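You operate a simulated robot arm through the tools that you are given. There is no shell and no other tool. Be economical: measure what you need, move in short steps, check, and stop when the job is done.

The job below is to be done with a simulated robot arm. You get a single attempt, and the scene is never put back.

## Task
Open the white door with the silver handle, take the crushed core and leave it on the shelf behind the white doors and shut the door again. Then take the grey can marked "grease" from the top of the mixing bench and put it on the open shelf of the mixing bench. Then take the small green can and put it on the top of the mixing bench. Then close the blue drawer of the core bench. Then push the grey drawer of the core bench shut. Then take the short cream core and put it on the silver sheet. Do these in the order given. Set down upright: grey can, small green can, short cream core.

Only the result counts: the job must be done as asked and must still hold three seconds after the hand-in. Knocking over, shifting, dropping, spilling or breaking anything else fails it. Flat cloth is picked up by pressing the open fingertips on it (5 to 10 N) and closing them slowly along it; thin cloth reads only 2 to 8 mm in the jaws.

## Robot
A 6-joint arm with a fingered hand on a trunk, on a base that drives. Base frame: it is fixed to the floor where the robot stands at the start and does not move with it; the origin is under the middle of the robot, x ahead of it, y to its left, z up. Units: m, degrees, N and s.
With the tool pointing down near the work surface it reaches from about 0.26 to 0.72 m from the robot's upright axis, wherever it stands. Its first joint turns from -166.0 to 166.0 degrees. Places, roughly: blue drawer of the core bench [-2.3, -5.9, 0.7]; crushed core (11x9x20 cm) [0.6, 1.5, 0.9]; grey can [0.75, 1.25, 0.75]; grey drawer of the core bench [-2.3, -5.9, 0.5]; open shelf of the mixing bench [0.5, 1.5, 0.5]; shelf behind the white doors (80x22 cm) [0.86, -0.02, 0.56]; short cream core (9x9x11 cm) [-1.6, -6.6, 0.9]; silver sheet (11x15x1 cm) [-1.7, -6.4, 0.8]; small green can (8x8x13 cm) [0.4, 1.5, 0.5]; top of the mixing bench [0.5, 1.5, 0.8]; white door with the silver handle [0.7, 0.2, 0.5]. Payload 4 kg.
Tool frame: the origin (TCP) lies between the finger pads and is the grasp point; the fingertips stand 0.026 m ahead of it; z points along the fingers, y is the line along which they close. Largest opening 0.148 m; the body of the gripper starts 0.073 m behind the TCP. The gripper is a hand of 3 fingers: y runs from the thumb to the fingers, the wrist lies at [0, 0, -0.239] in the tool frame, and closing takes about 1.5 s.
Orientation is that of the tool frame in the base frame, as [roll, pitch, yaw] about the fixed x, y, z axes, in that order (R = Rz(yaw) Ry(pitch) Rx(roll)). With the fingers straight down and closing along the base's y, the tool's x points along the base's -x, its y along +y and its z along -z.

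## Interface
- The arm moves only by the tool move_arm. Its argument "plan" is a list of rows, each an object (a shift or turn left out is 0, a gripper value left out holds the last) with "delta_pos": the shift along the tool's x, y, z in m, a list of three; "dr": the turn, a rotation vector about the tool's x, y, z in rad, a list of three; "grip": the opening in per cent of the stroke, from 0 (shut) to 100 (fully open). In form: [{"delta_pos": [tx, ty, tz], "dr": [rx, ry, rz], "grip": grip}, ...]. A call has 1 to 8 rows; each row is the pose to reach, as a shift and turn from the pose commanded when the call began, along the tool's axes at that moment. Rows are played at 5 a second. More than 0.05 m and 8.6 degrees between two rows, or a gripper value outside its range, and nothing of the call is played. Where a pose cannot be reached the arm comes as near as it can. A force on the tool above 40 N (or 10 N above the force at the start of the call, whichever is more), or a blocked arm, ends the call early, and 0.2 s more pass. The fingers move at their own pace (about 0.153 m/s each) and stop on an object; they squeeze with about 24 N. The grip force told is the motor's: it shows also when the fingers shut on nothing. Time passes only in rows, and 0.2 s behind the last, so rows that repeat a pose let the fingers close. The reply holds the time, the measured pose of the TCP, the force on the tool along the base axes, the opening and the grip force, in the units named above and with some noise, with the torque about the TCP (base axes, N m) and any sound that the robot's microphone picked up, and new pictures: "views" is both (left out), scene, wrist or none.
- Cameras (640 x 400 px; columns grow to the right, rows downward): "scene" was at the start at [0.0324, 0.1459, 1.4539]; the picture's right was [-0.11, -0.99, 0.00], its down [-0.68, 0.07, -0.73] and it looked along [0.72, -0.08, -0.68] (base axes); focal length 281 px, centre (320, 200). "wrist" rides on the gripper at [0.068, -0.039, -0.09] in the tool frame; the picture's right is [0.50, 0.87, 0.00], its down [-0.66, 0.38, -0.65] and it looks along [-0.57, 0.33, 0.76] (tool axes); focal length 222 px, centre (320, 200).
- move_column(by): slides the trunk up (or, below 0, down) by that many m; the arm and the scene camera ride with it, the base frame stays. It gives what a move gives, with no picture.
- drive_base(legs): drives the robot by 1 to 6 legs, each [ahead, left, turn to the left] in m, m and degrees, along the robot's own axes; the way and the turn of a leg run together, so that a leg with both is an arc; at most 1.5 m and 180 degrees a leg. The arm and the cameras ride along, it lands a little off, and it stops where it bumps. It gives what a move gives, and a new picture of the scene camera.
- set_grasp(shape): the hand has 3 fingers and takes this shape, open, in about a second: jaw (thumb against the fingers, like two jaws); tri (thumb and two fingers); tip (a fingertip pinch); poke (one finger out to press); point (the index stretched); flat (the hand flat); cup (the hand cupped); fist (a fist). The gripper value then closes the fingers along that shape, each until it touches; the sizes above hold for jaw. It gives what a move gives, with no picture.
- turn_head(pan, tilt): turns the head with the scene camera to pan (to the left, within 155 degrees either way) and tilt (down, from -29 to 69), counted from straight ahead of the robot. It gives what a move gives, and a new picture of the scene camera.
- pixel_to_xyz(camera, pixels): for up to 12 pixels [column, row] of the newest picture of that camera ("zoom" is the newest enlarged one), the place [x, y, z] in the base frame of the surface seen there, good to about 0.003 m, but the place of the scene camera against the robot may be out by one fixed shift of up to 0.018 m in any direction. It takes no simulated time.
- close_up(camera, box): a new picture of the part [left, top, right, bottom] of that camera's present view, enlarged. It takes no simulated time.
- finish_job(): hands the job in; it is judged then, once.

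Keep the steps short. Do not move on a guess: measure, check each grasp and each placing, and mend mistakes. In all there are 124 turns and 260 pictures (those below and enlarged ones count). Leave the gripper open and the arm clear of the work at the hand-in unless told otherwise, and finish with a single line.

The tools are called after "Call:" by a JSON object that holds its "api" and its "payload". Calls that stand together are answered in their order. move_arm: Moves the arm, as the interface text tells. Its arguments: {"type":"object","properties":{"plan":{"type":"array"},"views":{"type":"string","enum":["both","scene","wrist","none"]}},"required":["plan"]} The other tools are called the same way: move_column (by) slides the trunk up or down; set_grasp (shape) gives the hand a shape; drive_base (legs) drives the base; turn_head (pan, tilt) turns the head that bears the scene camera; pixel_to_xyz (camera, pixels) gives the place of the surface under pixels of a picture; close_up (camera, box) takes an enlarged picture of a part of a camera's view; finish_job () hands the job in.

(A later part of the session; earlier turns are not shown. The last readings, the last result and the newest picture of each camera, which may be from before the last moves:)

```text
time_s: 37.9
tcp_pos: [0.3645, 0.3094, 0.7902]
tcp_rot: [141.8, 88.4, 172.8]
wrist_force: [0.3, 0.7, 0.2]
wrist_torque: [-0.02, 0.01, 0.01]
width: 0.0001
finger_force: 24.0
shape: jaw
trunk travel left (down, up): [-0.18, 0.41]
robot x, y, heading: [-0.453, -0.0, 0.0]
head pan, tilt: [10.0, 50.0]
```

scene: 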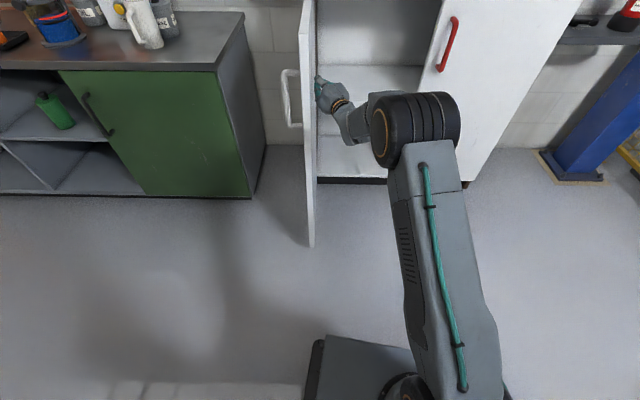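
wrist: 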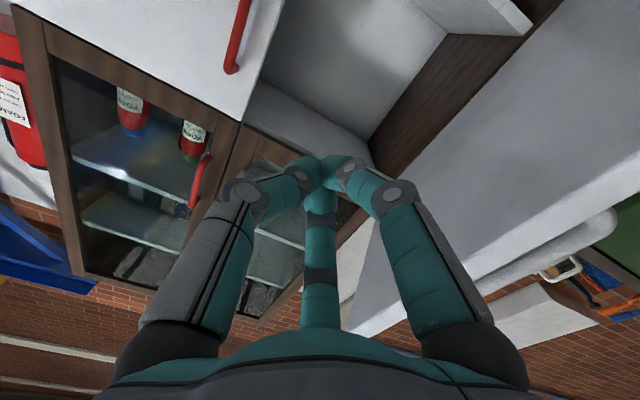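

The door stands about 90° open. I measure the two shelves inside and the door edge.

Call:
{"api": "pixel_to_xyz", "payload": {"camera": "scene", "pixels": [[340, 72], [370, 72], [400, 80], [420, 72], [360, 62], [400, 100], [350, 165], [400, 30], [310, 130], [309, 60], [435, 68], [425, 90]]}}

Call:
{"api": "close_up", "payload": {"camera": "scene", "box": [290, 0, 490, 190]}}

Call:
{"api": "move_arm", "payload": {"plan": [{"delta_pos": [0, -0.04, -0.02]}, {"delta_pos": [0, -0.08, -0.04]}, {"delta_pos": [0, -0.1, -0.08]}, {"delta_pos": [0, -0.1, -0.12]}, {"delta_pos": [0, -0.1, -0.16]}, {"delta_pos": [0, -0.1, -0.16]}], "views": "scene"}}

```text
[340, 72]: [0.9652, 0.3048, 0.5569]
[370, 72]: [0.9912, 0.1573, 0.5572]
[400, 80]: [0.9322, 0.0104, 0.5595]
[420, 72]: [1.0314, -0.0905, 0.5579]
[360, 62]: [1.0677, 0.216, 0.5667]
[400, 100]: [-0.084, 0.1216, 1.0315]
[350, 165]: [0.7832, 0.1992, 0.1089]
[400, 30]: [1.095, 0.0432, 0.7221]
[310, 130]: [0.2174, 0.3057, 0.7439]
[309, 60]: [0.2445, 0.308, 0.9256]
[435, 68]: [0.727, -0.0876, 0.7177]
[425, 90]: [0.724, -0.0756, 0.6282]
```

```text
2.11 times, centred on (390, 95) of scene
```

zoom: 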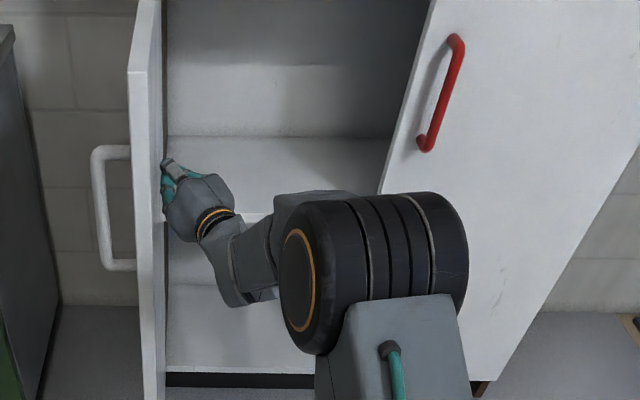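

```text
time_s: 39.3
tcp_pos: [0.2783, 0.1389, 0.7918]
tcp_rot: [142.1, 88.3, 173.0]
wrist_force: [-0.5, -0.3, -1.1]
wrist_torque: [0.0, 0.01, 0.01]
width: 0.0002
finger_force: 24.0
shape: jaw
trunk travel left (down, up): [-0.18, 0.41]
robot x, y, heading: [-0.4544, -0.003, 0.1]
head pan, tilt: [10.0, 50.0]
```

scene: 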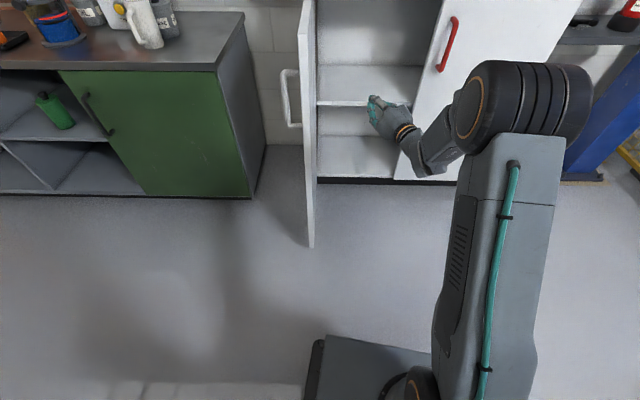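

The shelf is at z≈0.56. Next I go for the core: first raise the trunk 0.35 m so the arm clears the bench, and measure the robot's own base corner.

Call:
{"api": "pixel_to_xyz", "payload": {"camera": "scene", "pixels": [[320, 342], [328, 338], [420, 352], [310, 360], [360, 102], [330, 104], [400, 104], [306, 230]]}}

Call:
{"api": "move_column", "payload": {"by": 0.38}}

```text
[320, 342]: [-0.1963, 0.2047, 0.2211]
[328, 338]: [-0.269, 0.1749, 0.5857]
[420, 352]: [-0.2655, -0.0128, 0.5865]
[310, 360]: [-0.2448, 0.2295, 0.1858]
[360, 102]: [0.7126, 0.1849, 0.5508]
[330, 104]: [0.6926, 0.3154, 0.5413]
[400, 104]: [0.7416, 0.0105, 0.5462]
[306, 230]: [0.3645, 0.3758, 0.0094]
```

```text
time_s: 43.0
tcp_pos: [0.2782, 0.1409, 1.1721]
tcp_rot: [142.5, 88.5, 173.5]
wrist_force: [-0.1, 0.2, -0.3]
wrist_torque: [0.01, -0.03, 0.0]
width: 0.0001
finger_force: 23.9
shape: jaw
trunk travel left (down, up): [-0.56, 0.03]
robot x, y, heading: [-0.4544, 0.0008, -0.3]
head pan, tilt: [10.0, 50.0]
```

The base reaches 0.26 m ahead of its axis. I drive left along the bench, turn 9° to face it, and look.

Call:
{"api": "drive_base", "payload": {"legs": [[0, 1.45, 0], [0, 0, 9]]}}

Call:
{"api": "turn_head", "payload": {"pan": 0, "tilt": 40}}

```text
time_s: 50.9
tcp_pos: [0.2595, 1.706, 1.1723]
tcp_rot: [142.4, 88.4, -178.0]
wrist_force: [-0.7, 0.8, -1.0]
wrist_torque: [0.01, -0.03, 0.0]
width: 0.0
finger_force: 23.8
shape: jaw
trunk travel left (down, up): [-0.56, 0.03]
robot x, y, heading: [-0.4418, 1.4594, 8.5]
head pan, tilt: [10.0, 50.0]
```

scene: 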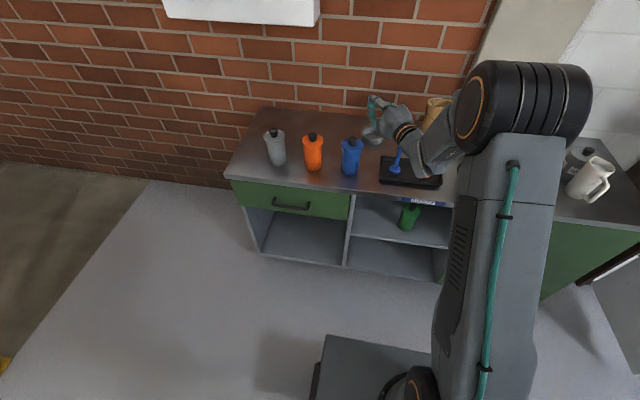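

```text
time_s: 51.6
tcp_pos: [0.2605, 1.7054, 1.171]
tcp_rot: [142.4, 88.3, -178.2]
wrist_force: [0.7, -0.1, 1.4]
wrist_torque: [0.03, -0.02, -0.03]
width: 0.0
finger_force: 23.9
shape: jaw
trunk travel left (down, up): [-0.56, 0.03]
robot x, y, heading: [-0.4449, 1.4553, 8.6]
head pan, tilt: [0.0, 40.0]
```

scene: 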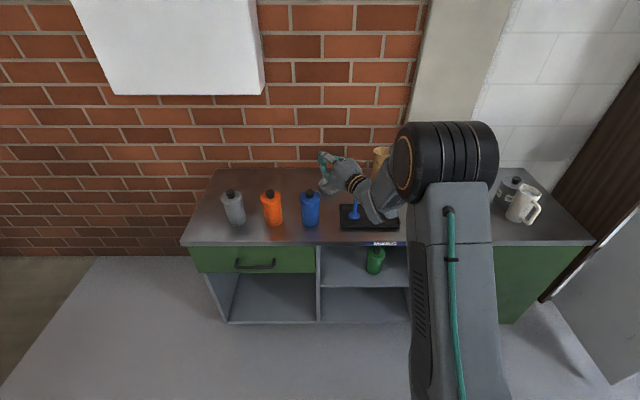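

The arm hides the core. I swing the hand about 0.25 m to the right, turn it square to the bench and open it.

Call:
{"api": "move_arm", "payload": {"plan": [{"delta_pos": [0, -0.036, -0.021], "dr": [0.09, 0, 0], "grip": 100}, {"delta_pos": [0, -0.073, -0.042], "dr": [0.18, 0, 0]}, {"delta_pos": [0, -0.11, -0.064], "dr": [0.26, 0, 0]}, {"delta_pos": [0, -0.146, -0.085], "dr": [0.35, 0, 0]}, {"delta_pos": [0, -0.183, -0.107], "dr": [0.44, 0, 0]}, {"delta_pos": [0, -0.219, -0.128], "dr": [0.53, 0, 0]}, {"delta_pos": [0, -0.25, -0.15], "dr": [0.53, 0, 0]}], "views": "both"}}

```text
time_s: 53.2
tcp_pos: [0.3041, 1.4178, 1.1716]
tcp_rot: [172.8, 88.4, -178.0]
wrist_force: [-0.3, 0.7, -0.8]
wrist_torque: [0.01, -0.01, 0.01]
width: 0.1477
finger_force: 0.1
shape: jaw
trunk travel left (down, up): [-0.56, 0.03]
robot x, y, heading: [-0.4425, 1.456, 8.2]
head pan, tilt: [0.0, 40.0]
```

scene: 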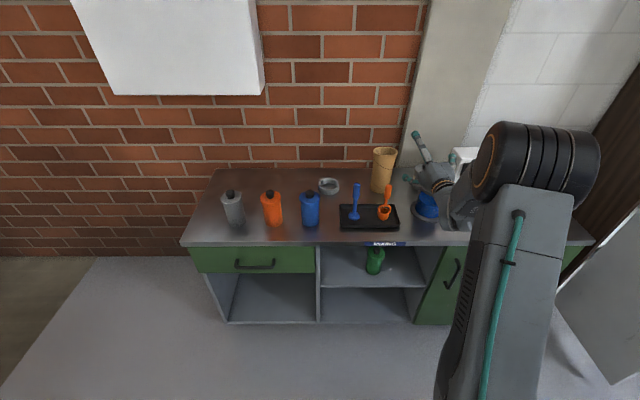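
wrist: 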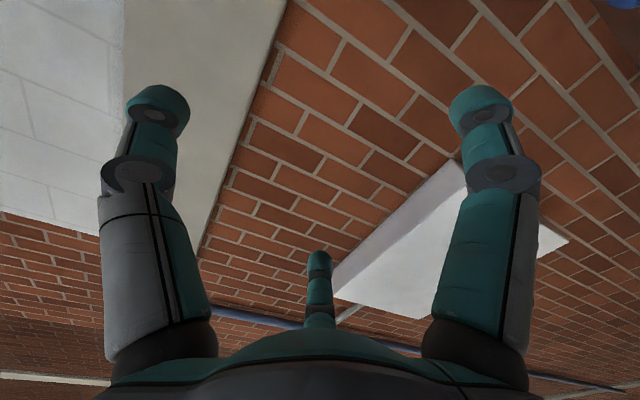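

Next I measure the core (top rim at (385,150), base at (380,190)) and its neighbours.

Call:
{"api": "close_up", "payload": {"camera": "scene", "box": [300, 130, 460, 260]}}

Call:
{"api": "pixel_to_xyz", "payload": {"camera": "scene", "pixels": [[380, 155], [372, 165], [380, 170], [388, 170], [381, 190], [374, 188], [387, 149], [385, 188], [357, 187], [330, 180], [427, 195], [319, 240]]}}

```text
3.08 times, centred on (380, 195) of scene
```

zoom: 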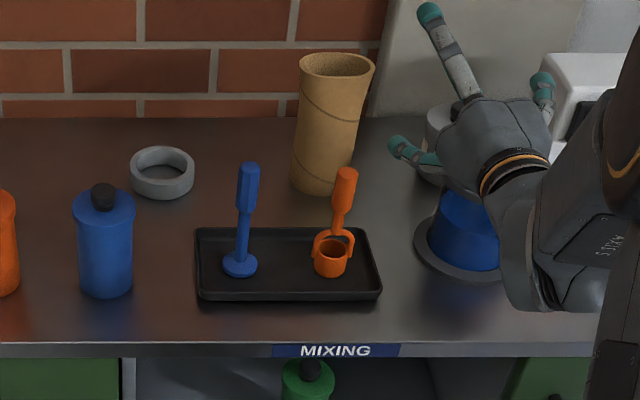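

```text
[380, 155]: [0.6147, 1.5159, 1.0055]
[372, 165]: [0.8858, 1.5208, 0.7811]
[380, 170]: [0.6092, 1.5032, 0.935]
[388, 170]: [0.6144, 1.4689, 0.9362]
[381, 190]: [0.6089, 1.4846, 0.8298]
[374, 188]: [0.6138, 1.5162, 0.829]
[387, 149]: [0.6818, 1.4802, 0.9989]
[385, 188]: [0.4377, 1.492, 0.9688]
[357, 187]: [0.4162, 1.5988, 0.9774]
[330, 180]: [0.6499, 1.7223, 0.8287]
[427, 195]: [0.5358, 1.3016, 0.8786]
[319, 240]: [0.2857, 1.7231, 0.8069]
```

The spoon handles stand in front of the core up to z≈0.98, so I will grasp the core with the tool tilted 45° down. I retract and tilt first, then drive 0.41 m ahead.

Call:
{"api": "move_arm", "payload": {"plan": [{"delta_pos": [0, 0, -0.02], "dr": [0, 0.13, 0]}, {"delta_pos": [0, 0, -0.04], "dr": [0, 0.26, 0]}, {"delta_pos": [0, 0, -0.06], "dr": [0, 0.39, 0]}, {"delta_pos": [0, 0, -0.08], "dr": [0, 0.52, 0]}, {"delta_pos": [0, 0, -0.1], "dr": [0, 0.65, 0]}, {"delta_pos": [0, 0, -0.1], "dr": [0, 0.785, 0]}], "views": "none"}}

Call:
{"api": "drive_base", "payload": {"legs": [[0.41, 0, 0]]}}

```text
time_s: 54.6
tcp_pos: [0.2047, 1.401, 1.1735]
tcp_rot: [179.7, 43.5, -171.1]
wrist_force: [0.0, 0.4, -0.2]
wrist_torque: [0.01, 0.01, -0.02]
width: 0.1479
finger_force: 0.1
shape: jaw
trunk travel left (down, up): [-0.56, 0.03]
robot x, y, heading: [-0.4413, 1.4589, 8.3]
head pan, tilt: [0.0, 40.0]
```

```text
time_s: 57.1
tcp_pos: [0.6107, 1.4626, 1.1743]
tcp_rot: [179.7, 43.4, -170.9]
wrist_force: [1.0, 0.0, -0.2]
wrist_torque: [-0.01, 0.0, -0.04]
width: 0.1479
finger_force: 0.0
shape: jaw
trunk travel left (down, up): [-0.56, 0.03]
robot x, y, heading: [-0.0406, 1.5161, 8.5]
head pan, tilt: [0.0, 40.0]
```

scene: 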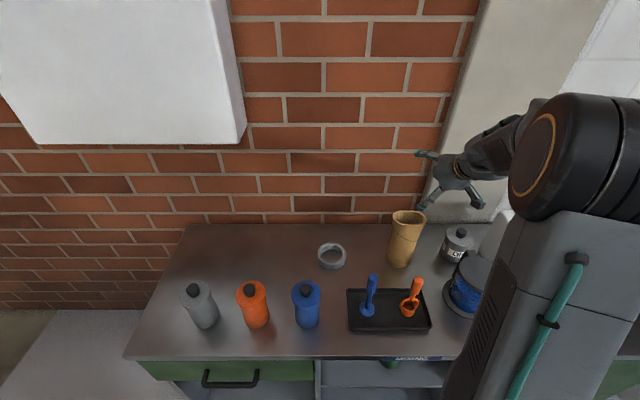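

I move to the pre-grasp place and take a wrist picture.

Call:
{"api": "move_arm", "payload": {"plan": [{"delta_pos": [0.035, 0.004, 0.015]}, {"delta_pos": [0.07, 0.008, 0.03]}, {"delta_pos": [0.105, 0.012, 0.045]}, {"delta_pos": [0.13, 0.015, 0.06]}, {"delta_pos": [0.13, 0.015, 0.06]}]}}

Call:
{"api": "pixel_to_xyz", "payload": {"camera": "scene", "pixels": [[403, 225], [398, 240], [410, 240], [400, 255], [372, 278], [419, 282]]}}

```text
time_s: 58.3
tcp_pos: [0.5562, 1.4687, 1.0401]
tcp_rot: [179.7, 43.4, -171.0]
wrist_force: [0.6, 0.1, 0.0]
wrist_torque: [0.0, 0.01, 0.04]
width: 0.1482
finger_force: 0.0
shape: jaw
trunk travel left (down, up): [-0.56, 0.03]
robot x, y, heading: [-0.0357, 1.5135, 8.4]
head pan, tilt: [0.0, 40.0]
```

scene: 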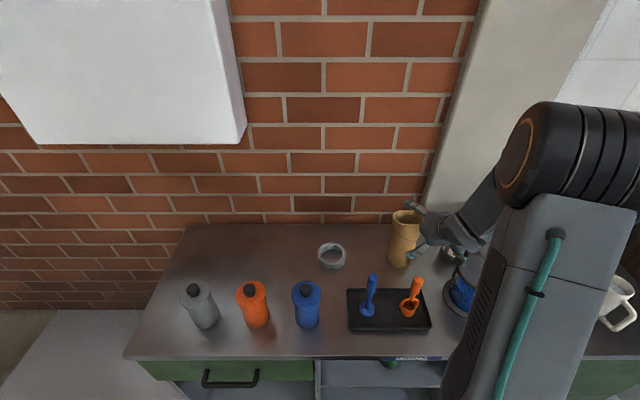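
wrist: 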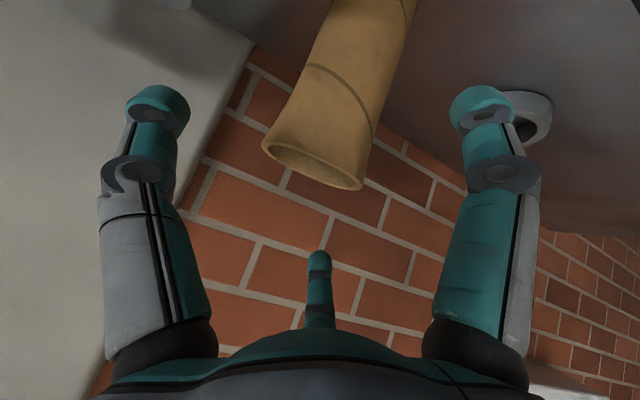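

```text
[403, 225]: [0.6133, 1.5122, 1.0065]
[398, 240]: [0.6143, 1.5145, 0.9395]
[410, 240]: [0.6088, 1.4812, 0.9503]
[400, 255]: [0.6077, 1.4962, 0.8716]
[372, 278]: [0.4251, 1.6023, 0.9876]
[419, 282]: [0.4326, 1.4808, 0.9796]
```

Call:
{"api": "pixel_to_xyz", "payload": {"camera": "wrist", "pixels": [[330, 110], [350, 70], [295, 120], [370, 120], [370, 50], [265, 147], [362, 186], [320, 100], [385, 20], [290, 158]]}}

```text
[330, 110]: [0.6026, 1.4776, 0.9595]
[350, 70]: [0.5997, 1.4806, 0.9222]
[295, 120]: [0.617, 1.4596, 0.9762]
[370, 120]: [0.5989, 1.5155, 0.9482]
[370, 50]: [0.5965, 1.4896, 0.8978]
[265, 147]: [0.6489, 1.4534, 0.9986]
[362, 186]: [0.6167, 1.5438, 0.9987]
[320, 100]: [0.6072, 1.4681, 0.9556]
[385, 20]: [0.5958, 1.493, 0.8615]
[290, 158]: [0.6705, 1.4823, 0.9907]
```

Core centre is about (0.64, 1.50), top at z≈1.0. I advance 0.117 m along the tool with a 15 mm side shift.

Call:
{"api": "move_arm", "payload": {"plan": [{"delta_pos": [0, 0.0146, 0.02]}, {"delta_pos": [0, 0.0146, 0.05]}, {"delta_pos": [0, 0.0146, 0.08]}, {"delta_pos": [0, 0.0146, 0.1]}, {"delta_pos": [0, 0.0146, 0.115]}, {"delta_pos": [0, 0.0146, 0.115]}]}}

```text
time_s: 59.7
tcp_pos: [0.63, 1.4974, 0.9576]
tcp_rot: [179.7, 43.3, -171.0]
wrist_force: [0.2, -0.1, -0.2]
wrist_torque: [-0.04, -0.01, 0.0]
width: 0.1479
finger_force: 0.1
shape: jaw
trunk travel left (down, up): [-0.56, 0.03]
robot x, y, heading: [-0.04, 1.5135, 8.7]
head pan, tilt: [0.0, 40.0]
```

scene: 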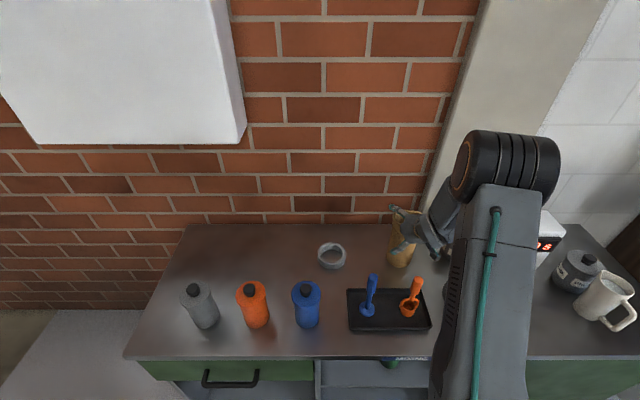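
wrist: 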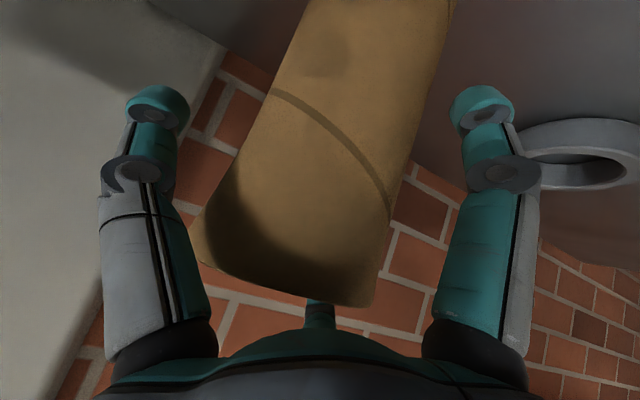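

The core lies between the fingers. I close.

Call:
{"api": "move_arm", "payload": {"plan": [{"grip": 80}, {"grip": 60}, {"grip": 40}, {"grip": 0}, {"grip": 0}, {"grip": 0}, {"grip": 0}]}}

```text
time_s: 61.3
tcp_pos: [0.6301, 1.4972, 0.9581]
tcp_rot: [179.7, 43.4, -170.9]
wrist_force: [-2.0, 2.4, 8.9]
wrist_torque: [0.04, 0.63, -0.15]
width: 0.091
finger_force: 24.2
shape: jaw
trunk travel left (down, up): [-0.56, 0.03]
robot x, y, heading: [-0.0332, 1.5159, 8.6]
head pan, tilt: [0.0, 40.0]
```

scene: 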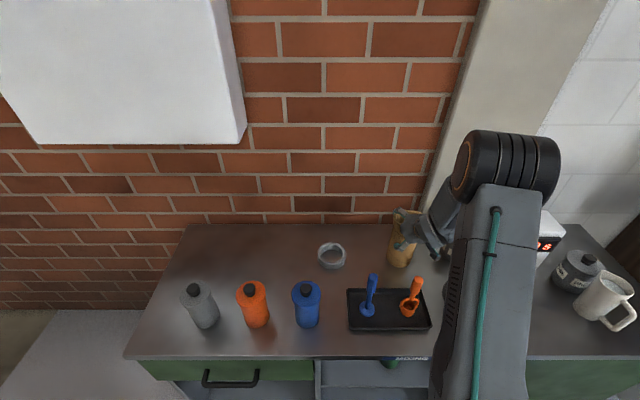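
wrist: 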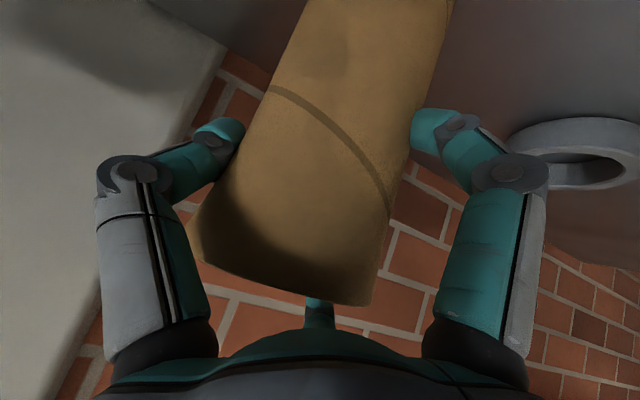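

The core is gripped (0.091). I lift 0.25 m straight up.

Call:
{"api": "move_arm", "payload": {"plan": [{"delta_pos": [-0.014, 0, -0.0146]}, {"delta_pos": [-0.041, 0, -0.0436]}, {"delta_pos": [-0.069, 0, -0.0727]}, {"delta_pos": [-0.096, 0, -0.102]}, {"delta_pos": [-0.124, 0, -0.131]}, {"delta_pos": [-0.151, 0, -0.16]}, {"delta_pos": [-0.172, 0, -0.182]}, {"delta_pos": [-0.172, 0, -0.182]}], "views": "both"}}

```text
time_s: 63.1
tcp_pos: [0.6307, 1.4961, 1.2076]
tcp_rot: [179.7, 43.4, -170.9]
wrist_force: [-0.3, -0.7, -2.6]
wrist_torque: [0.01, 0.04, -0.02]
width: 0.0868
finger_force: 24.3
shape: jaw
trunk travel left (down, up): [-0.56, 0.03]
robot x, y, heading: [-0.0408, 1.518, 8.5]
head pan, tilt: [0.0, 40.0]
```

scene: 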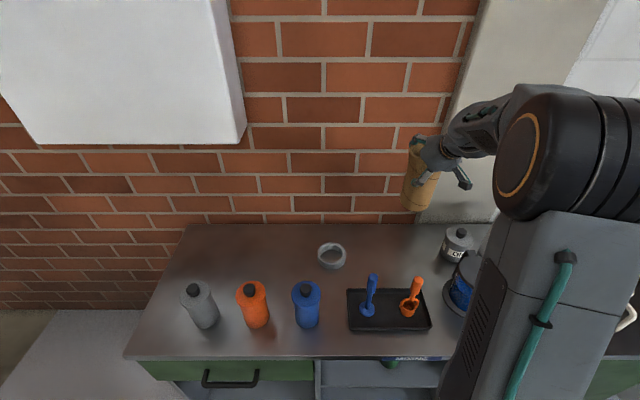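
wrist: 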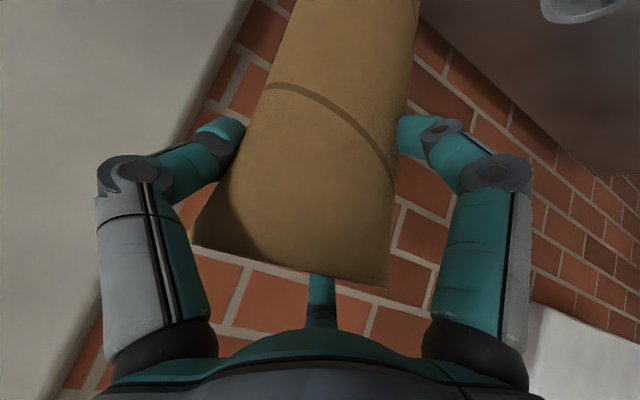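

The core is lifted cleanly. I back off 0.42 m, then drive right to in front of the cabinet.

Call:
{"api": "drive_base", "payload": {"legs": [[-0.42, 0, 0], [0, -1.5, 0]]}}

Call:
{"api": "turn_head", "payload": {"pan": 15, "tilt": 48}}

```text
time_s: 72.8
tcp_pos: [0.4455, -0.0608, 1.2073]
tcp_rot: [179.7, 43.4, -171.1]
wrist_force: [-0.7, -0.6, -1.5]
wrist_torque: [-0.03, 0.05, -0.04]
width: 0.0866
finger_force: 24.2
shape: jaw
trunk travel left (down, up): [-0.56, 0.03]
robot x, y, heading: [-0.2189, -0.0365, 8.5]
head pan, tilt: [0.0, 40.0]
```

scene: 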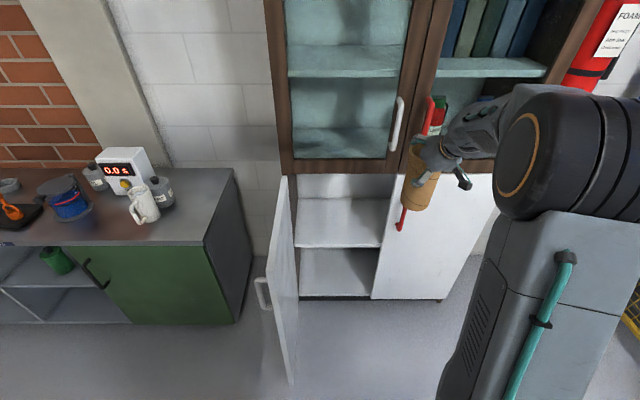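

```text
time_s: 73.5
tcp_pos: [0.4456, -0.0621, 1.2076]
tcp_rot: [179.6, 43.4, -171.1]
wrist_force: [0.6, -1.3, -2.7]
wrist_torque: [0.03, 0.04, 0.01]
width: 0.0864
finger_force: 24.3
shape: jaw
trunk travel left (down, up): [-0.56, 0.03]
robot x, y, heading: [-0.2233, -0.0379, 8.5]
head pan, tilt: [15.0, 48.0]
```

scene: 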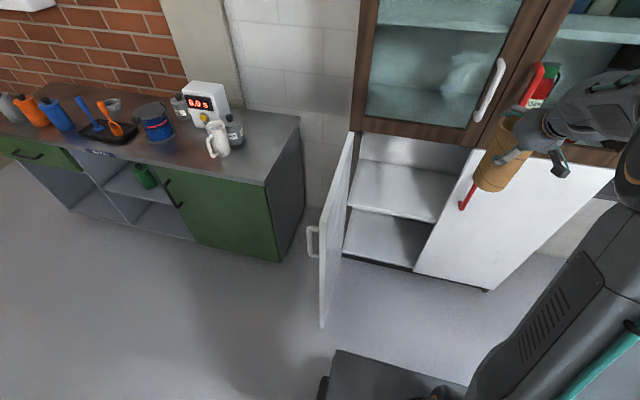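

The opening is in view. I lower the trunk by 0.43 m, then shift the core left in front of the opening.

Call:
{"api": "move_column", "payload": {"by": -0.43}}

Call:
{"api": "move_arm", "payload": {"plan": [{"delta_pos": [0, 0.04, 0]}, {"delta_pos": [0, 0.08, 0]}, {"delta_pos": [0, 0.12, 0]}, {"delta_pos": [0, 0.16, 0]}, {"delta_pos": [0, 0.18, 0]}, {"delta_pos": [0, 0.18, 0]}], "views": "both"}}

```text
refused: -0.43 is not a number from -0.4 to 0.4
```

```text
time_s: 74.9
tcp_pos: [0.4213, 0.0795, 1.2]
tcp_rot: [176.5, 43.8, -171.0]
wrist_force: [-0.5, -1.2, -1.8]
wrist_torque: [0.03, 0.01, 0.01]
width: 0.0864
finger_force: 24.0
shape: jaw
out of reach, approached as far as the arm can: row 3, 4, 5, 6
trunk travel left (down, up): [-0.56, 0.03]
robot x, y, heading: [-0.2196, -0.0387, 8.3]
head pan, tilt: [15.0, 48.0]
```

scene: 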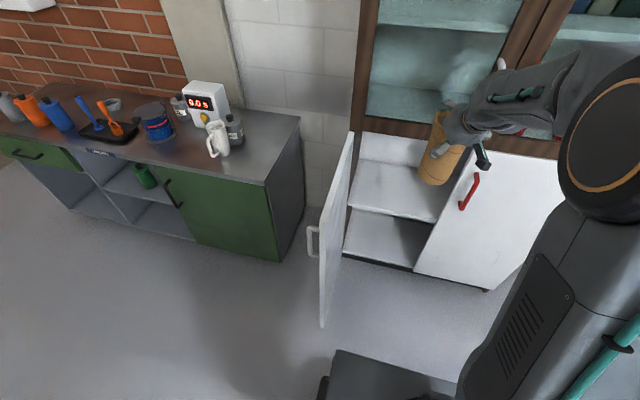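
wrist: 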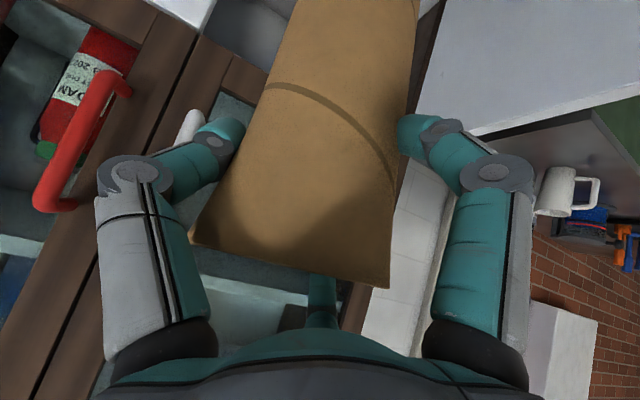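

The limit on the column is 0.4 m, and the arm was at its reach limit to the left. I lower 0.4 m.

Call:
{"api": "move_column", "payload": {"by": -0.4}}

Call:
{"api": "turn_head", "payload": {"pan": 10, "tilt": 40}}

```text
time_s: 78.8
tcp_pos: [0.4194, 0.0795, 0.8002]
tcp_rot: [176.5, 43.7, -171.2]
wrist_force: [0.1, 0.8, -3.1]
wrist_torque: [-0.01, 0.01, 0.02]
width: 0.0863
finger_force: 23.8
shape: jaw
trunk travel left (down, up): [-0.16, 0.43]
robot x, y, heading: [-0.2229, -0.0431, 8.4]
head pan, tilt: [15.0, 48.0]
```

```text
time_s: 79.5
tcp_pos: [0.4198, 0.079, 0.8003]
tcp_rot: [176.7, 43.8, -171.2]
wrist_force: [-0.5, -0.3, -3.1]
wrist_torque: [0.01, 0.04, -0.01]
width: 0.0861
finger_force: 23.9
shape: jaw
trunk travel left (down, up): [-0.16, 0.43]
robot x, y, heading: [-0.224, -0.0421, 8.3]
head pan, tilt: [10.0, 40.0]
```

scene: 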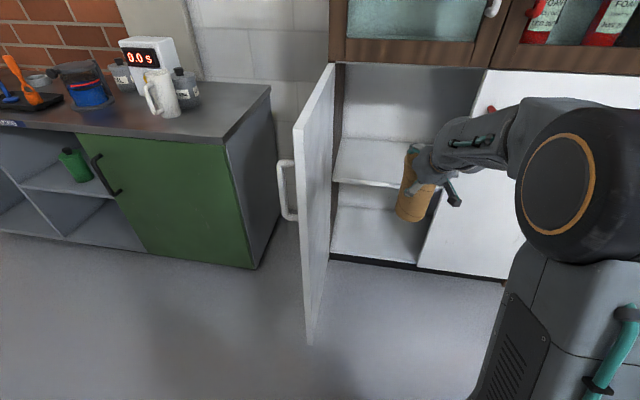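

Next I drive 0.1 m ahead, then shift the core left and down slightly.

Call:
{"api": "drive_base", "payload": {"legs": [[0.08, 0, 0]]}}

Call:
{"api": "move_arm", "payload": {"plan": [{"delta_pos": [0.01, 0.02, 0.02]}, {"delta_pos": [0.01, 0.04, 0.03]}, {"delta_pos": [0.01, 0.06, 0.045]}, {"delta_pos": [0.01, 0.06, 0.045]}], "views": "scene"}}

Call:
{"api": "pixel_to_xyz", "payload": {"camera": "scene", "pixels": [[305, 150], [302, 300], [360, 150], [345, 180], [400, 160]]}}

```text
time_s: 80.5
tcp_pos: [0.4996, 0.0911, 0.8]
tcp_rot: [176.6, 43.8, -170.9]
wrist_force: [0.0, -1.1, -2.3]
wrist_torque: [-0.01, 0.03, -0.02]
width: 0.0864
finger_force: 24.2
shape: jaw
trunk travel left (down, up): [-0.16, 0.43]
robot x, y, heading: [-0.1411, -0.0278, 8.4]
head pan, tilt: [10.0, 40.0]
```

scene: 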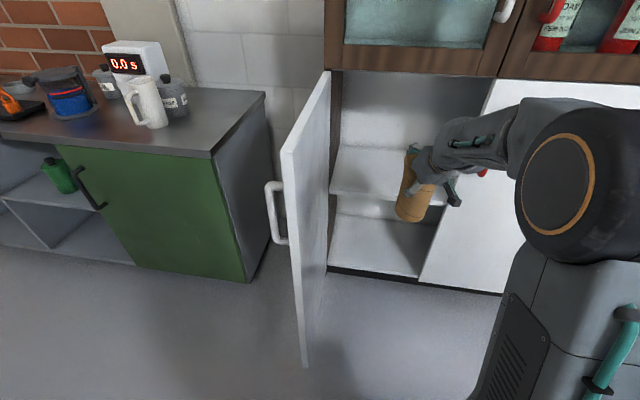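

```text
time_s: 81.5
tcp_pos: [0.5135, 0.1354, 0.757]
tcp_rot: [174.6, 44.1, -171.0]
wrist_force: [0.5, -0.7, -1.7]
wrist_torque: [0.0, 0.02, 0.03]
width: 0.0862
finger_force: 24.0
shape: jaw
out of reach, approached as far as the arm can: row 1, 2, 3, 4
trunk travel left (down, up): [-0.16, 0.43]
robot x, y, heading: [-0.1419, -0.0254, 8.4]
head pan, tilt: [10.0, 40.0]
```

scene: 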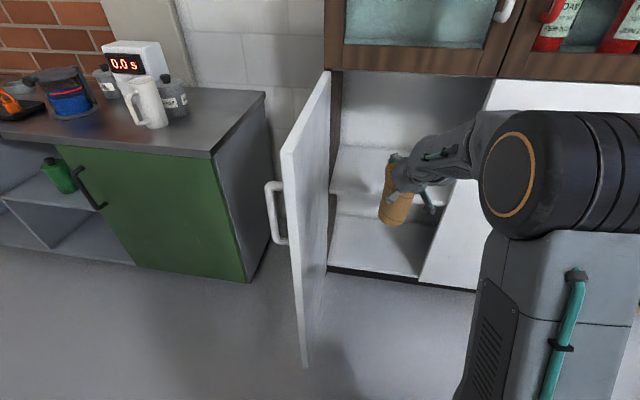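

```text
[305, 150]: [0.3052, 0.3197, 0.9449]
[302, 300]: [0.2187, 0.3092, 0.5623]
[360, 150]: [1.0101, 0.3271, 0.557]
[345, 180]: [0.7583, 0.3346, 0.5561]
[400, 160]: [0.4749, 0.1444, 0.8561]
```

I check where the elbow and forearm are before driving the hand into the cabinet.

Call:
{"api": "pixel_to_xyz", "payload": {"camera": "scene", "pixels": [[500, 125], [550, 120], [620, 130], [470, 140], [490, 112], [440, 150], [395, 165], [420, 210]]}}

```text
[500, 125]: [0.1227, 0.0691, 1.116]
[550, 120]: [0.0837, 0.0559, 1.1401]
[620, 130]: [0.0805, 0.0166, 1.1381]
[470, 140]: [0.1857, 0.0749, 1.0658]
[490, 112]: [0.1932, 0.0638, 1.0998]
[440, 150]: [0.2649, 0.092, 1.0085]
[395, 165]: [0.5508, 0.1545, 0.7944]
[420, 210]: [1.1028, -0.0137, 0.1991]
```

The forearm will pass just under the lintel. I lower 0.015 m, drive ahead 0.15 m with 0.03 m to the right, and check.

Call:
{"api": "move_column", "payload": {"by": -0.015}}

Call:
{"api": "drive_base", "payload": {"legs": [[0.15, -0.03, 0]]}}

Call:
{"api": "close_up", "payload": {"camera": "wrist", "box": [0, 0, 640, 400]}}

```text
time_s: 82.2
tcp_pos: [0.5135, 0.1341, 0.7413]
tcp_rot: [174.7, 44.2, -171.0]
wrist_force: [-0.2, 0.6, -1.8]
wrist_torque: [0.02, 0.05, 0.03]
width: 0.0862
finger_force: 23.8
shape: jaw
trunk travel left (down, up): [-0.145, 0.445]
robot x, y, heading: [-0.1463, -0.0299, 8.2]
head pan, tilt: [10.0, 40.0]
```

```text
time_s: 83.5
tcp_pos: [0.6673, 0.1274, 0.7413]
tcp_rot: [174.7, 44.2, -170.9]
wrist_force: [0.9, 0.0, -2.9]
wrist_torque: [0.0, 0.03, 0.02]
width: 0.0861
finger_force: 24.0
shape: jaw
trunk travel left (down, up): [-0.145, 0.445]
robot x, y, heading: [0.0114, -0.0357, 8.7]
head pan, tilt: [10.0, 40.0]
```

scene: 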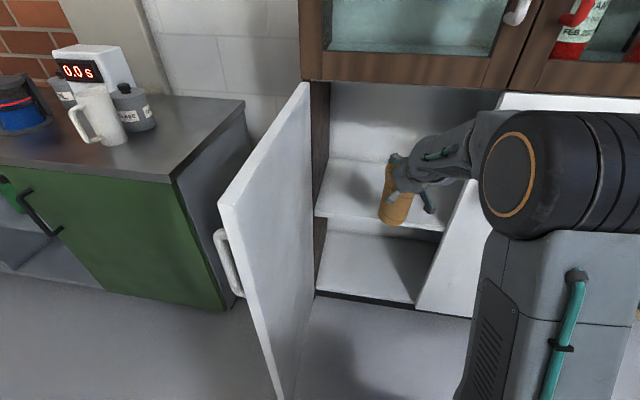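

```text
1.00 times, centred on (320, 200) of wrist (not enlarged: the box is as wide or as high as the picture)
```

zoom: 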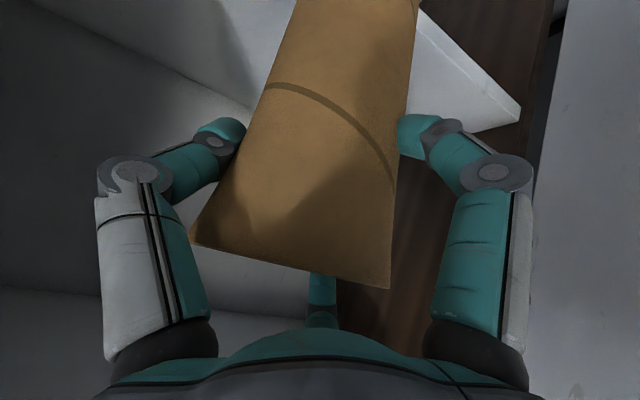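

I check the shelf height in the wrist camera and the core's bottom in the scene camera.

Call:
{"api": "pixel_to_xyz", "payload": {"camera": "wrist", "pixels": [[450, 70], [480, 95], [515, 118], [150, 80], [130, 260], [340, 260], [395, 20], [300, 10]]}}

Call:
{"api": "pixel_to_xyz", "payload": {"camera": "scene", "pixels": [[390, 221], [392, 180], [350, 190], [340, 215], [445, 140], [480, 112], [430, 155], [410, 82], [400, 225]]}}

Call:
{"api": "close_up", "payload": {"camera": "scene", "box": [310, 70, 510, 250]}}

```text
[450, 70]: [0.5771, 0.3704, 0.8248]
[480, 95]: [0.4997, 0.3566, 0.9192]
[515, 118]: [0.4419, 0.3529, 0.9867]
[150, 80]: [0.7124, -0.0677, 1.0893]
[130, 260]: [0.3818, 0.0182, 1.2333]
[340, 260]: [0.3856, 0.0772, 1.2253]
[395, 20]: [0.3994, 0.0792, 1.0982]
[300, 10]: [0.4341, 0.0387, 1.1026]
```

```text
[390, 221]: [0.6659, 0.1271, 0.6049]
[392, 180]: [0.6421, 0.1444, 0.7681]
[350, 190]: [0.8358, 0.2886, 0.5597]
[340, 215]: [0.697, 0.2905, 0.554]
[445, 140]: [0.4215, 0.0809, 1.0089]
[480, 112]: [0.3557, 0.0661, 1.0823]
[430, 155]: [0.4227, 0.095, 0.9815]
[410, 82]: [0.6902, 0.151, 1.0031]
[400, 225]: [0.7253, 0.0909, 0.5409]
```

```text
2.22 times, centred on (410, 160) of scene
```

zoom: 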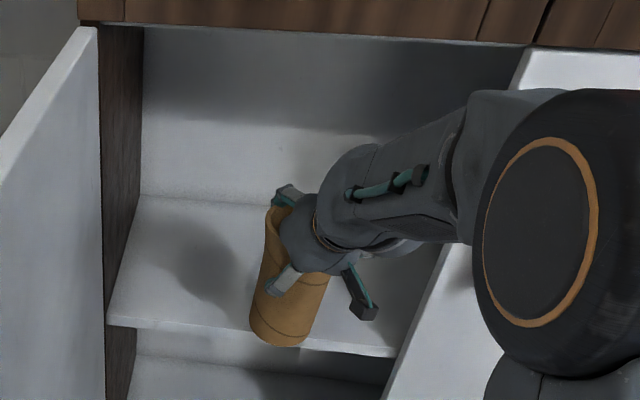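

The core's bottom is about 4 cm above the shelf and the lintel clears. I drive on 0.15 m.

Call:
{"api": "drive_base", "payload": {"legs": [[0.15, -0.01, 0]]}}

Call:
{"api": "close_up", "payload": {"camera": "scene", "box": [310, 70, 510, 250]}}

```text
time_s: 84.9
tcp_pos: [0.8157, 0.1382, 0.7408]
tcp_rot: [174.7, 44.1, -171.1]
wrist_force: [-1.0, -1.2, -2.3]
wrist_torque: [0.01, 0.06, -0.04]
width: 0.0863
finger_force: 24.3
shape: jaw
trunk travel left (down, up): [-0.145, 0.445]
robot x, y, heading: [0.1575, -0.0242, 8.2]
head pan, tilt: [10.0, 40.0]
```

scene: 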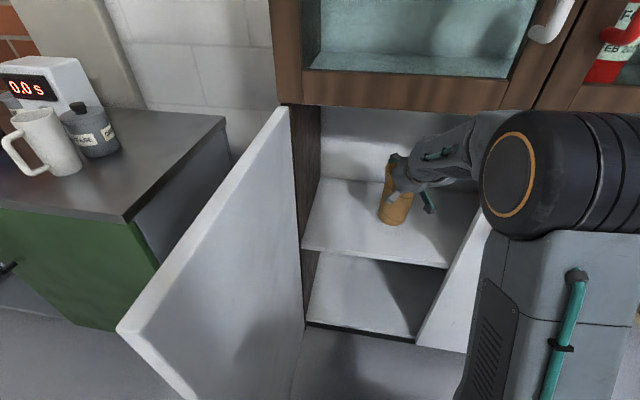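

```text
2.22 times, centred on (410, 160) of scene
```

zoom: 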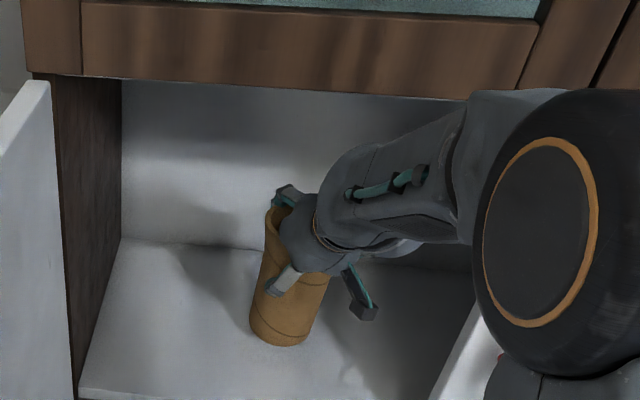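

The core is over the shelf. I lower the trunk by 0.03 m, then in small steps until it touches.

Call:
{"api": "move_column", "payload": {"by": -0.03}}

Call:
{"api": "close_up", "payload": {"camera": "scene", "box": [360, 140, 460, 240]}}

Call:
{"api": "pixel_to_xyz", "payload": {"camera": "scene", "pixels": [[388, 212], [390, 216], [390, 220], [390, 225], [388, 230]]}}

```text
time_s: 85.7
tcp_pos: [0.8161, 0.1386, 0.7152]
tcp_rot: [174.6, 44.6, -171.2]
wrist_force: [0.8, -2.5, 21.2]
wrist_torque: [-0.36, 0.04, 0.06]
width: 0.0861
finger_force: 23.5
shape: jaw
trunk travel left (down, up): [-0.115, 0.475]
robot x, y, heading: [0.159, -0.0229, 8.4]
head pan, tilt: [10.0, 40.0]
```

```text
4.00 times, centred on (410, 190) of scene
```

zoom: 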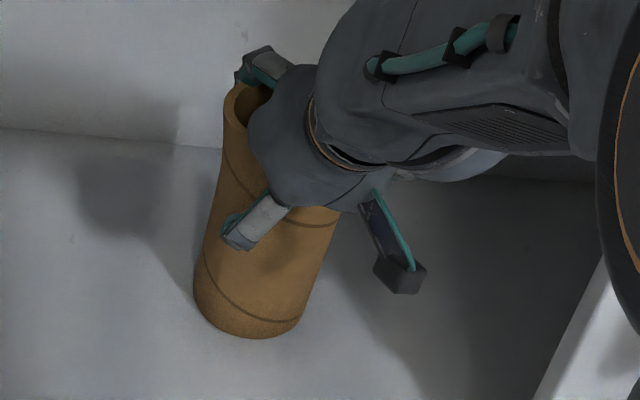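

```text
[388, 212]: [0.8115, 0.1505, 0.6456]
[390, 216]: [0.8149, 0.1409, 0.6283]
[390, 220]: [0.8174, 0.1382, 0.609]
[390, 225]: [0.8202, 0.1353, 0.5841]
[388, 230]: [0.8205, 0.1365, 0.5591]
```

It touches (21 N). The tool is rolled 5° against the grasp, so the core leans slightly. I raise 8 mm and try to take the roll out.

Call:
{"api": "move_arm", "payload": {"plan": [{"delta_pos": [-0.006, 0, -0.006]}, {"delta_pos": [-0.01, 0, -0.01], "dr": [0.045, 0, 0]}, {"delta_pos": [-0.01, 0, -0.01], "dr": [0.089, 0, 0]}, {"delta_pos": [-0.01, 0, -0.01], "dr": [0.089, 0, 0]}], "views": "both"}}

```text
time_s: 86.7
tcp_pos: [0.8163, 0.1377, 0.7203]
tcp_rot: [174.4, 44.1, -171.1]
wrist_force: [0.5, -0.3, -2.2]
wrist_torque: [0.0, 0.02, 0.01]
width: 0.0861
finger_force: 24.4
shape: jaw
out of reach, approached as far as the arm can: row 2, 3, 4
trunk travel left (down, up): [-0.115, 0.475]
robot x, y, heading: [0.1626, -0.0235, 8.3]
head pan, tilt: [10.0, 40.0]
```

scene: 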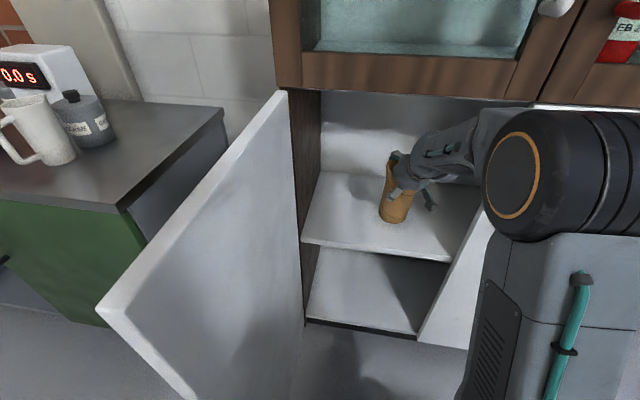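
wrist: 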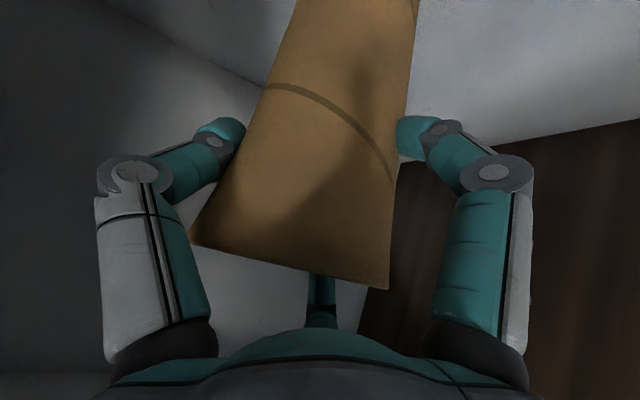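

The wrist is at a joint limit. A 5° lean on a 9 cm base will settle flat, so I lower to contact and open the fingers slowly.

Call:
{"api": "move_arm", "payload": {"plan": [{"delta_pos": [0.003, 0, 0.003]}, {"delta_pos": [0.004, 0, 0.004]}, {"delta_pos": [0.004, 0, 0.004], "grip": 62}, {"delta_pos": [0.004, 0, 0.004], "grip": 66}, {"delta_pos": [0.004, 0, 0.004], "grip": 72}, {"delta_pos": [0.004, 0, 0.004], "grip": 80}, {"delta_pos": [0.004, 0, 0.004], "grip": 100}, {"delta_pos": [0.004, 0, 0.004], "grip": 100}], "views": "both"}}

```text
time_s: 88.5
tcp_pos: [0.8158, 0.1383, 0.7143]
tcp_rot: [174.5, 44.2, -171.0]
wrist_force: [0.8, 0.3, 1.2]
wrist_torque: [-0.01, -0.02, 0.01]
width: 0.1479
finger_force: 0.0
shape: jaw
trunk travel left (down, up): [-0.115, 0.475]
robot x, y, heading: [0.157, -0.0229, 8.5]
head pan, tilt: [10.0, 40.0]
```

scene: 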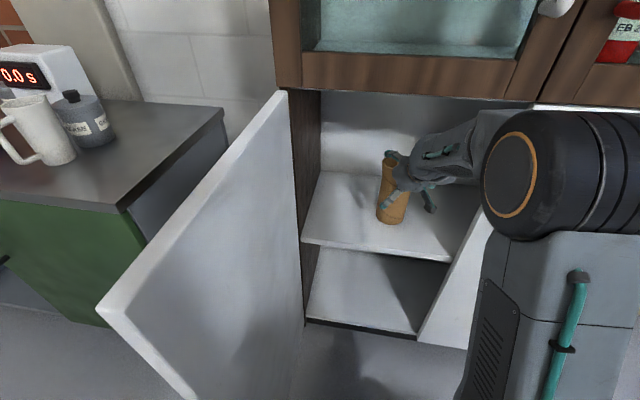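
wrist: 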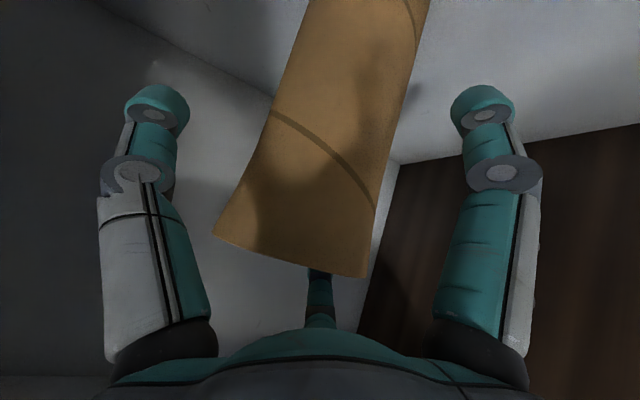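

The core stands free on the shelf. I drive straight back 0.33 m.

Call:
{"api": "drive_base", "payload": {"legs": [[-0.33, 0, 0]]}}

Call:
{"api": "close_up", "payload": {"camera": "scene", "box": [280, 60, 500, 260]}}

Call:
{"api": "pixel_to_xyz", "payload": {"camera": "scene", "pixels": [[305, 150], [302, 300], [300, 110], [320, 110]]}}

```text
time_s: 90.6
tcp_pos: [0.491, 0.0915, 0.7134]
tcp_rot: [174.5, 44.2, -170.8]
wrist_force: [0.3, 1.7, 0.7]
wrist_torque: [0.0, 0.0, 0.01]
width: 0.1478
finger_force: 0.1
shape: jaw
trunk travel left (down, up): [-0.115, 0.475]
robot x, y, heading: [-0.1651, -0.0711, 8.5]
head pan, tilt: [10.0, 40.0]
```

scene: 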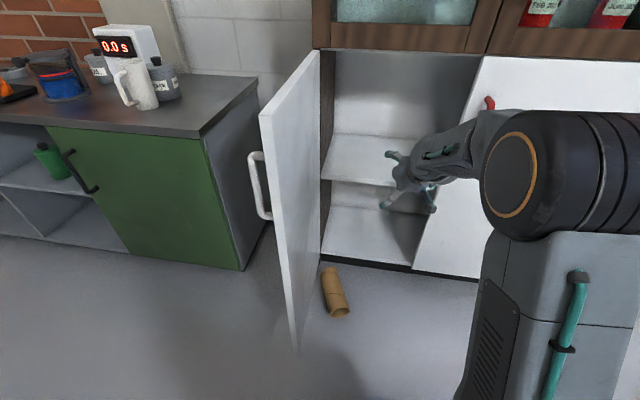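

```text
2.00 times, centred on (390, 160) of scene
```

zoom: 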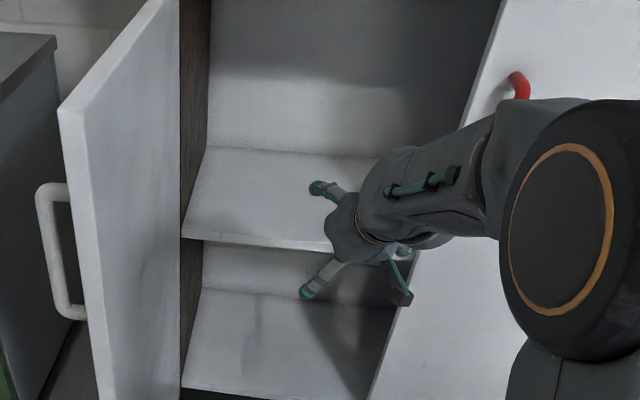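

```text
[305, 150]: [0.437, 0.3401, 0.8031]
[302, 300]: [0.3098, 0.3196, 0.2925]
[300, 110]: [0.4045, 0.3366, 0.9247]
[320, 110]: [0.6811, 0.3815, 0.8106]
```

The core was dragged off: the hand's far finger stood behind it, and the core now lies on the floor at (335,292). I must withdraw along the tool axis in future. I measure the core on the floor.

Call:
{"api": "close_up", "payload": {"camera": "scene", "box": [280, 240, 400, 340]}}

Call:
{"api": "pixel_to_xyz", "payload": {"camera": "scene", "pixels": [[328, 270], [331, 280], [335, 290], [338, 300], [340, 308], [323, 282], [344, 288], [328, 310], [300, 345], [350, 265], [330, 260]]}}

```text
4.00 times, centred on (340, 290) of scene
```

zoom: 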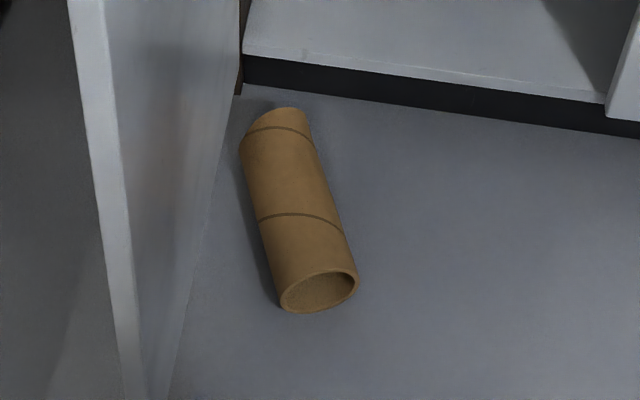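

```text
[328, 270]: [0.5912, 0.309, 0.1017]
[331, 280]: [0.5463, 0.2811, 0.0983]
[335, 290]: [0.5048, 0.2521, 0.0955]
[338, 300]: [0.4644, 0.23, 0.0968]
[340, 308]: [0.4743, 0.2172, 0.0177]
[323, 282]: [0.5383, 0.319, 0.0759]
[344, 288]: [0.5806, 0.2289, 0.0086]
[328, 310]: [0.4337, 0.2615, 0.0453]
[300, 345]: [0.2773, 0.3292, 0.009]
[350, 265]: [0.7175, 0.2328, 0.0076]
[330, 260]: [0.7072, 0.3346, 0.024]
```

The core lies with its axis at about 30°, centre (0.525, 0.265), top z≈0.098. I plan to grasp it with the tool pointing down and tool x along its axis. Tilting the tool up afterwards then makes the core upright. First I turn the tool down.

Call:
{"api": "move_arm", "payload": {"plan": [{"dr": [0.03, 0.13, 0]}, {"dr": [0.05, 0.26, 0]}, {"dr": [0.08, 0.39, 0]}, {"dr": [0.1, 0.52, 0]}, {"dr": [0.1, 0.65, 0]}, {"dr": [0.1, 0.78, 0]}, {"dr": [0.1, 0.78, 0]}], "views": "none"}}

Call:
{"api": "move_column", "payload": {"by": -0.11}}

Call:
{"api": "turn_head", "payload": {"pan": 15, "tilt": 48}}

```text
time_s: 92.2
tcp_pos: [0.4908, 0.0916, 0.7141]
tcp_rot: [-178.7, -0.5, -169.2]
wrist_force: [-0.3, 0.0, -0.1]
wrist_torque: [0.0, -0.01, -0.04]
width: 0.148
finger_force: 0.0
shape: jaw
out of reach, approached as far as the arm can: row 1, 2, 3
trunk travel left (down, up): [-0.115, 0.475]
robot x, y, heading: [-0.1659, -0.0761, 8.6]
head pan, tilt: [10.0, 40.0]
```

```text
time_s: 93.7
tcp_pos: [0.4917, 0.0926, 0.6036]
tcp_rot: [-178.7, -0.5, -169.2]
wrist_force: [0.2, -0.5, -0.3]
wrist_torque: [-0.01, 0.0, -0.01]
width: 0.1479
finger_force: 0.1
shape: jaw
trunk travel left (down, up): [-0.005, 0.585]
robot x, y, heading: [-0.1688, -0.0721, 8.7]
head pan, tilt: [10.0, 40.0]
```

```text
time_s: 94.3
tcp_pos: [0.4907, 0.0915, 0.6037]
tcp_rot: [-178.7, -0.5, -169.2]
wrist_force: [-0.2, 0.3, -0.1]
wrist_torque: [0.01, 0.03, 0.01]
width: 0.1478
finger_force: 0.1
shape: jaw
trunk travel left (down, up): [-0.005, 0.585]
robot x, y, heading: [-0.1622, -0.0679, 8.8]
head pan, tilt: [15.0, 48.0]
```

scene: 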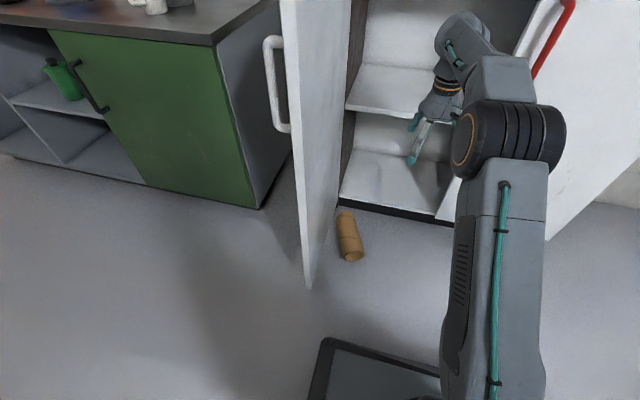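

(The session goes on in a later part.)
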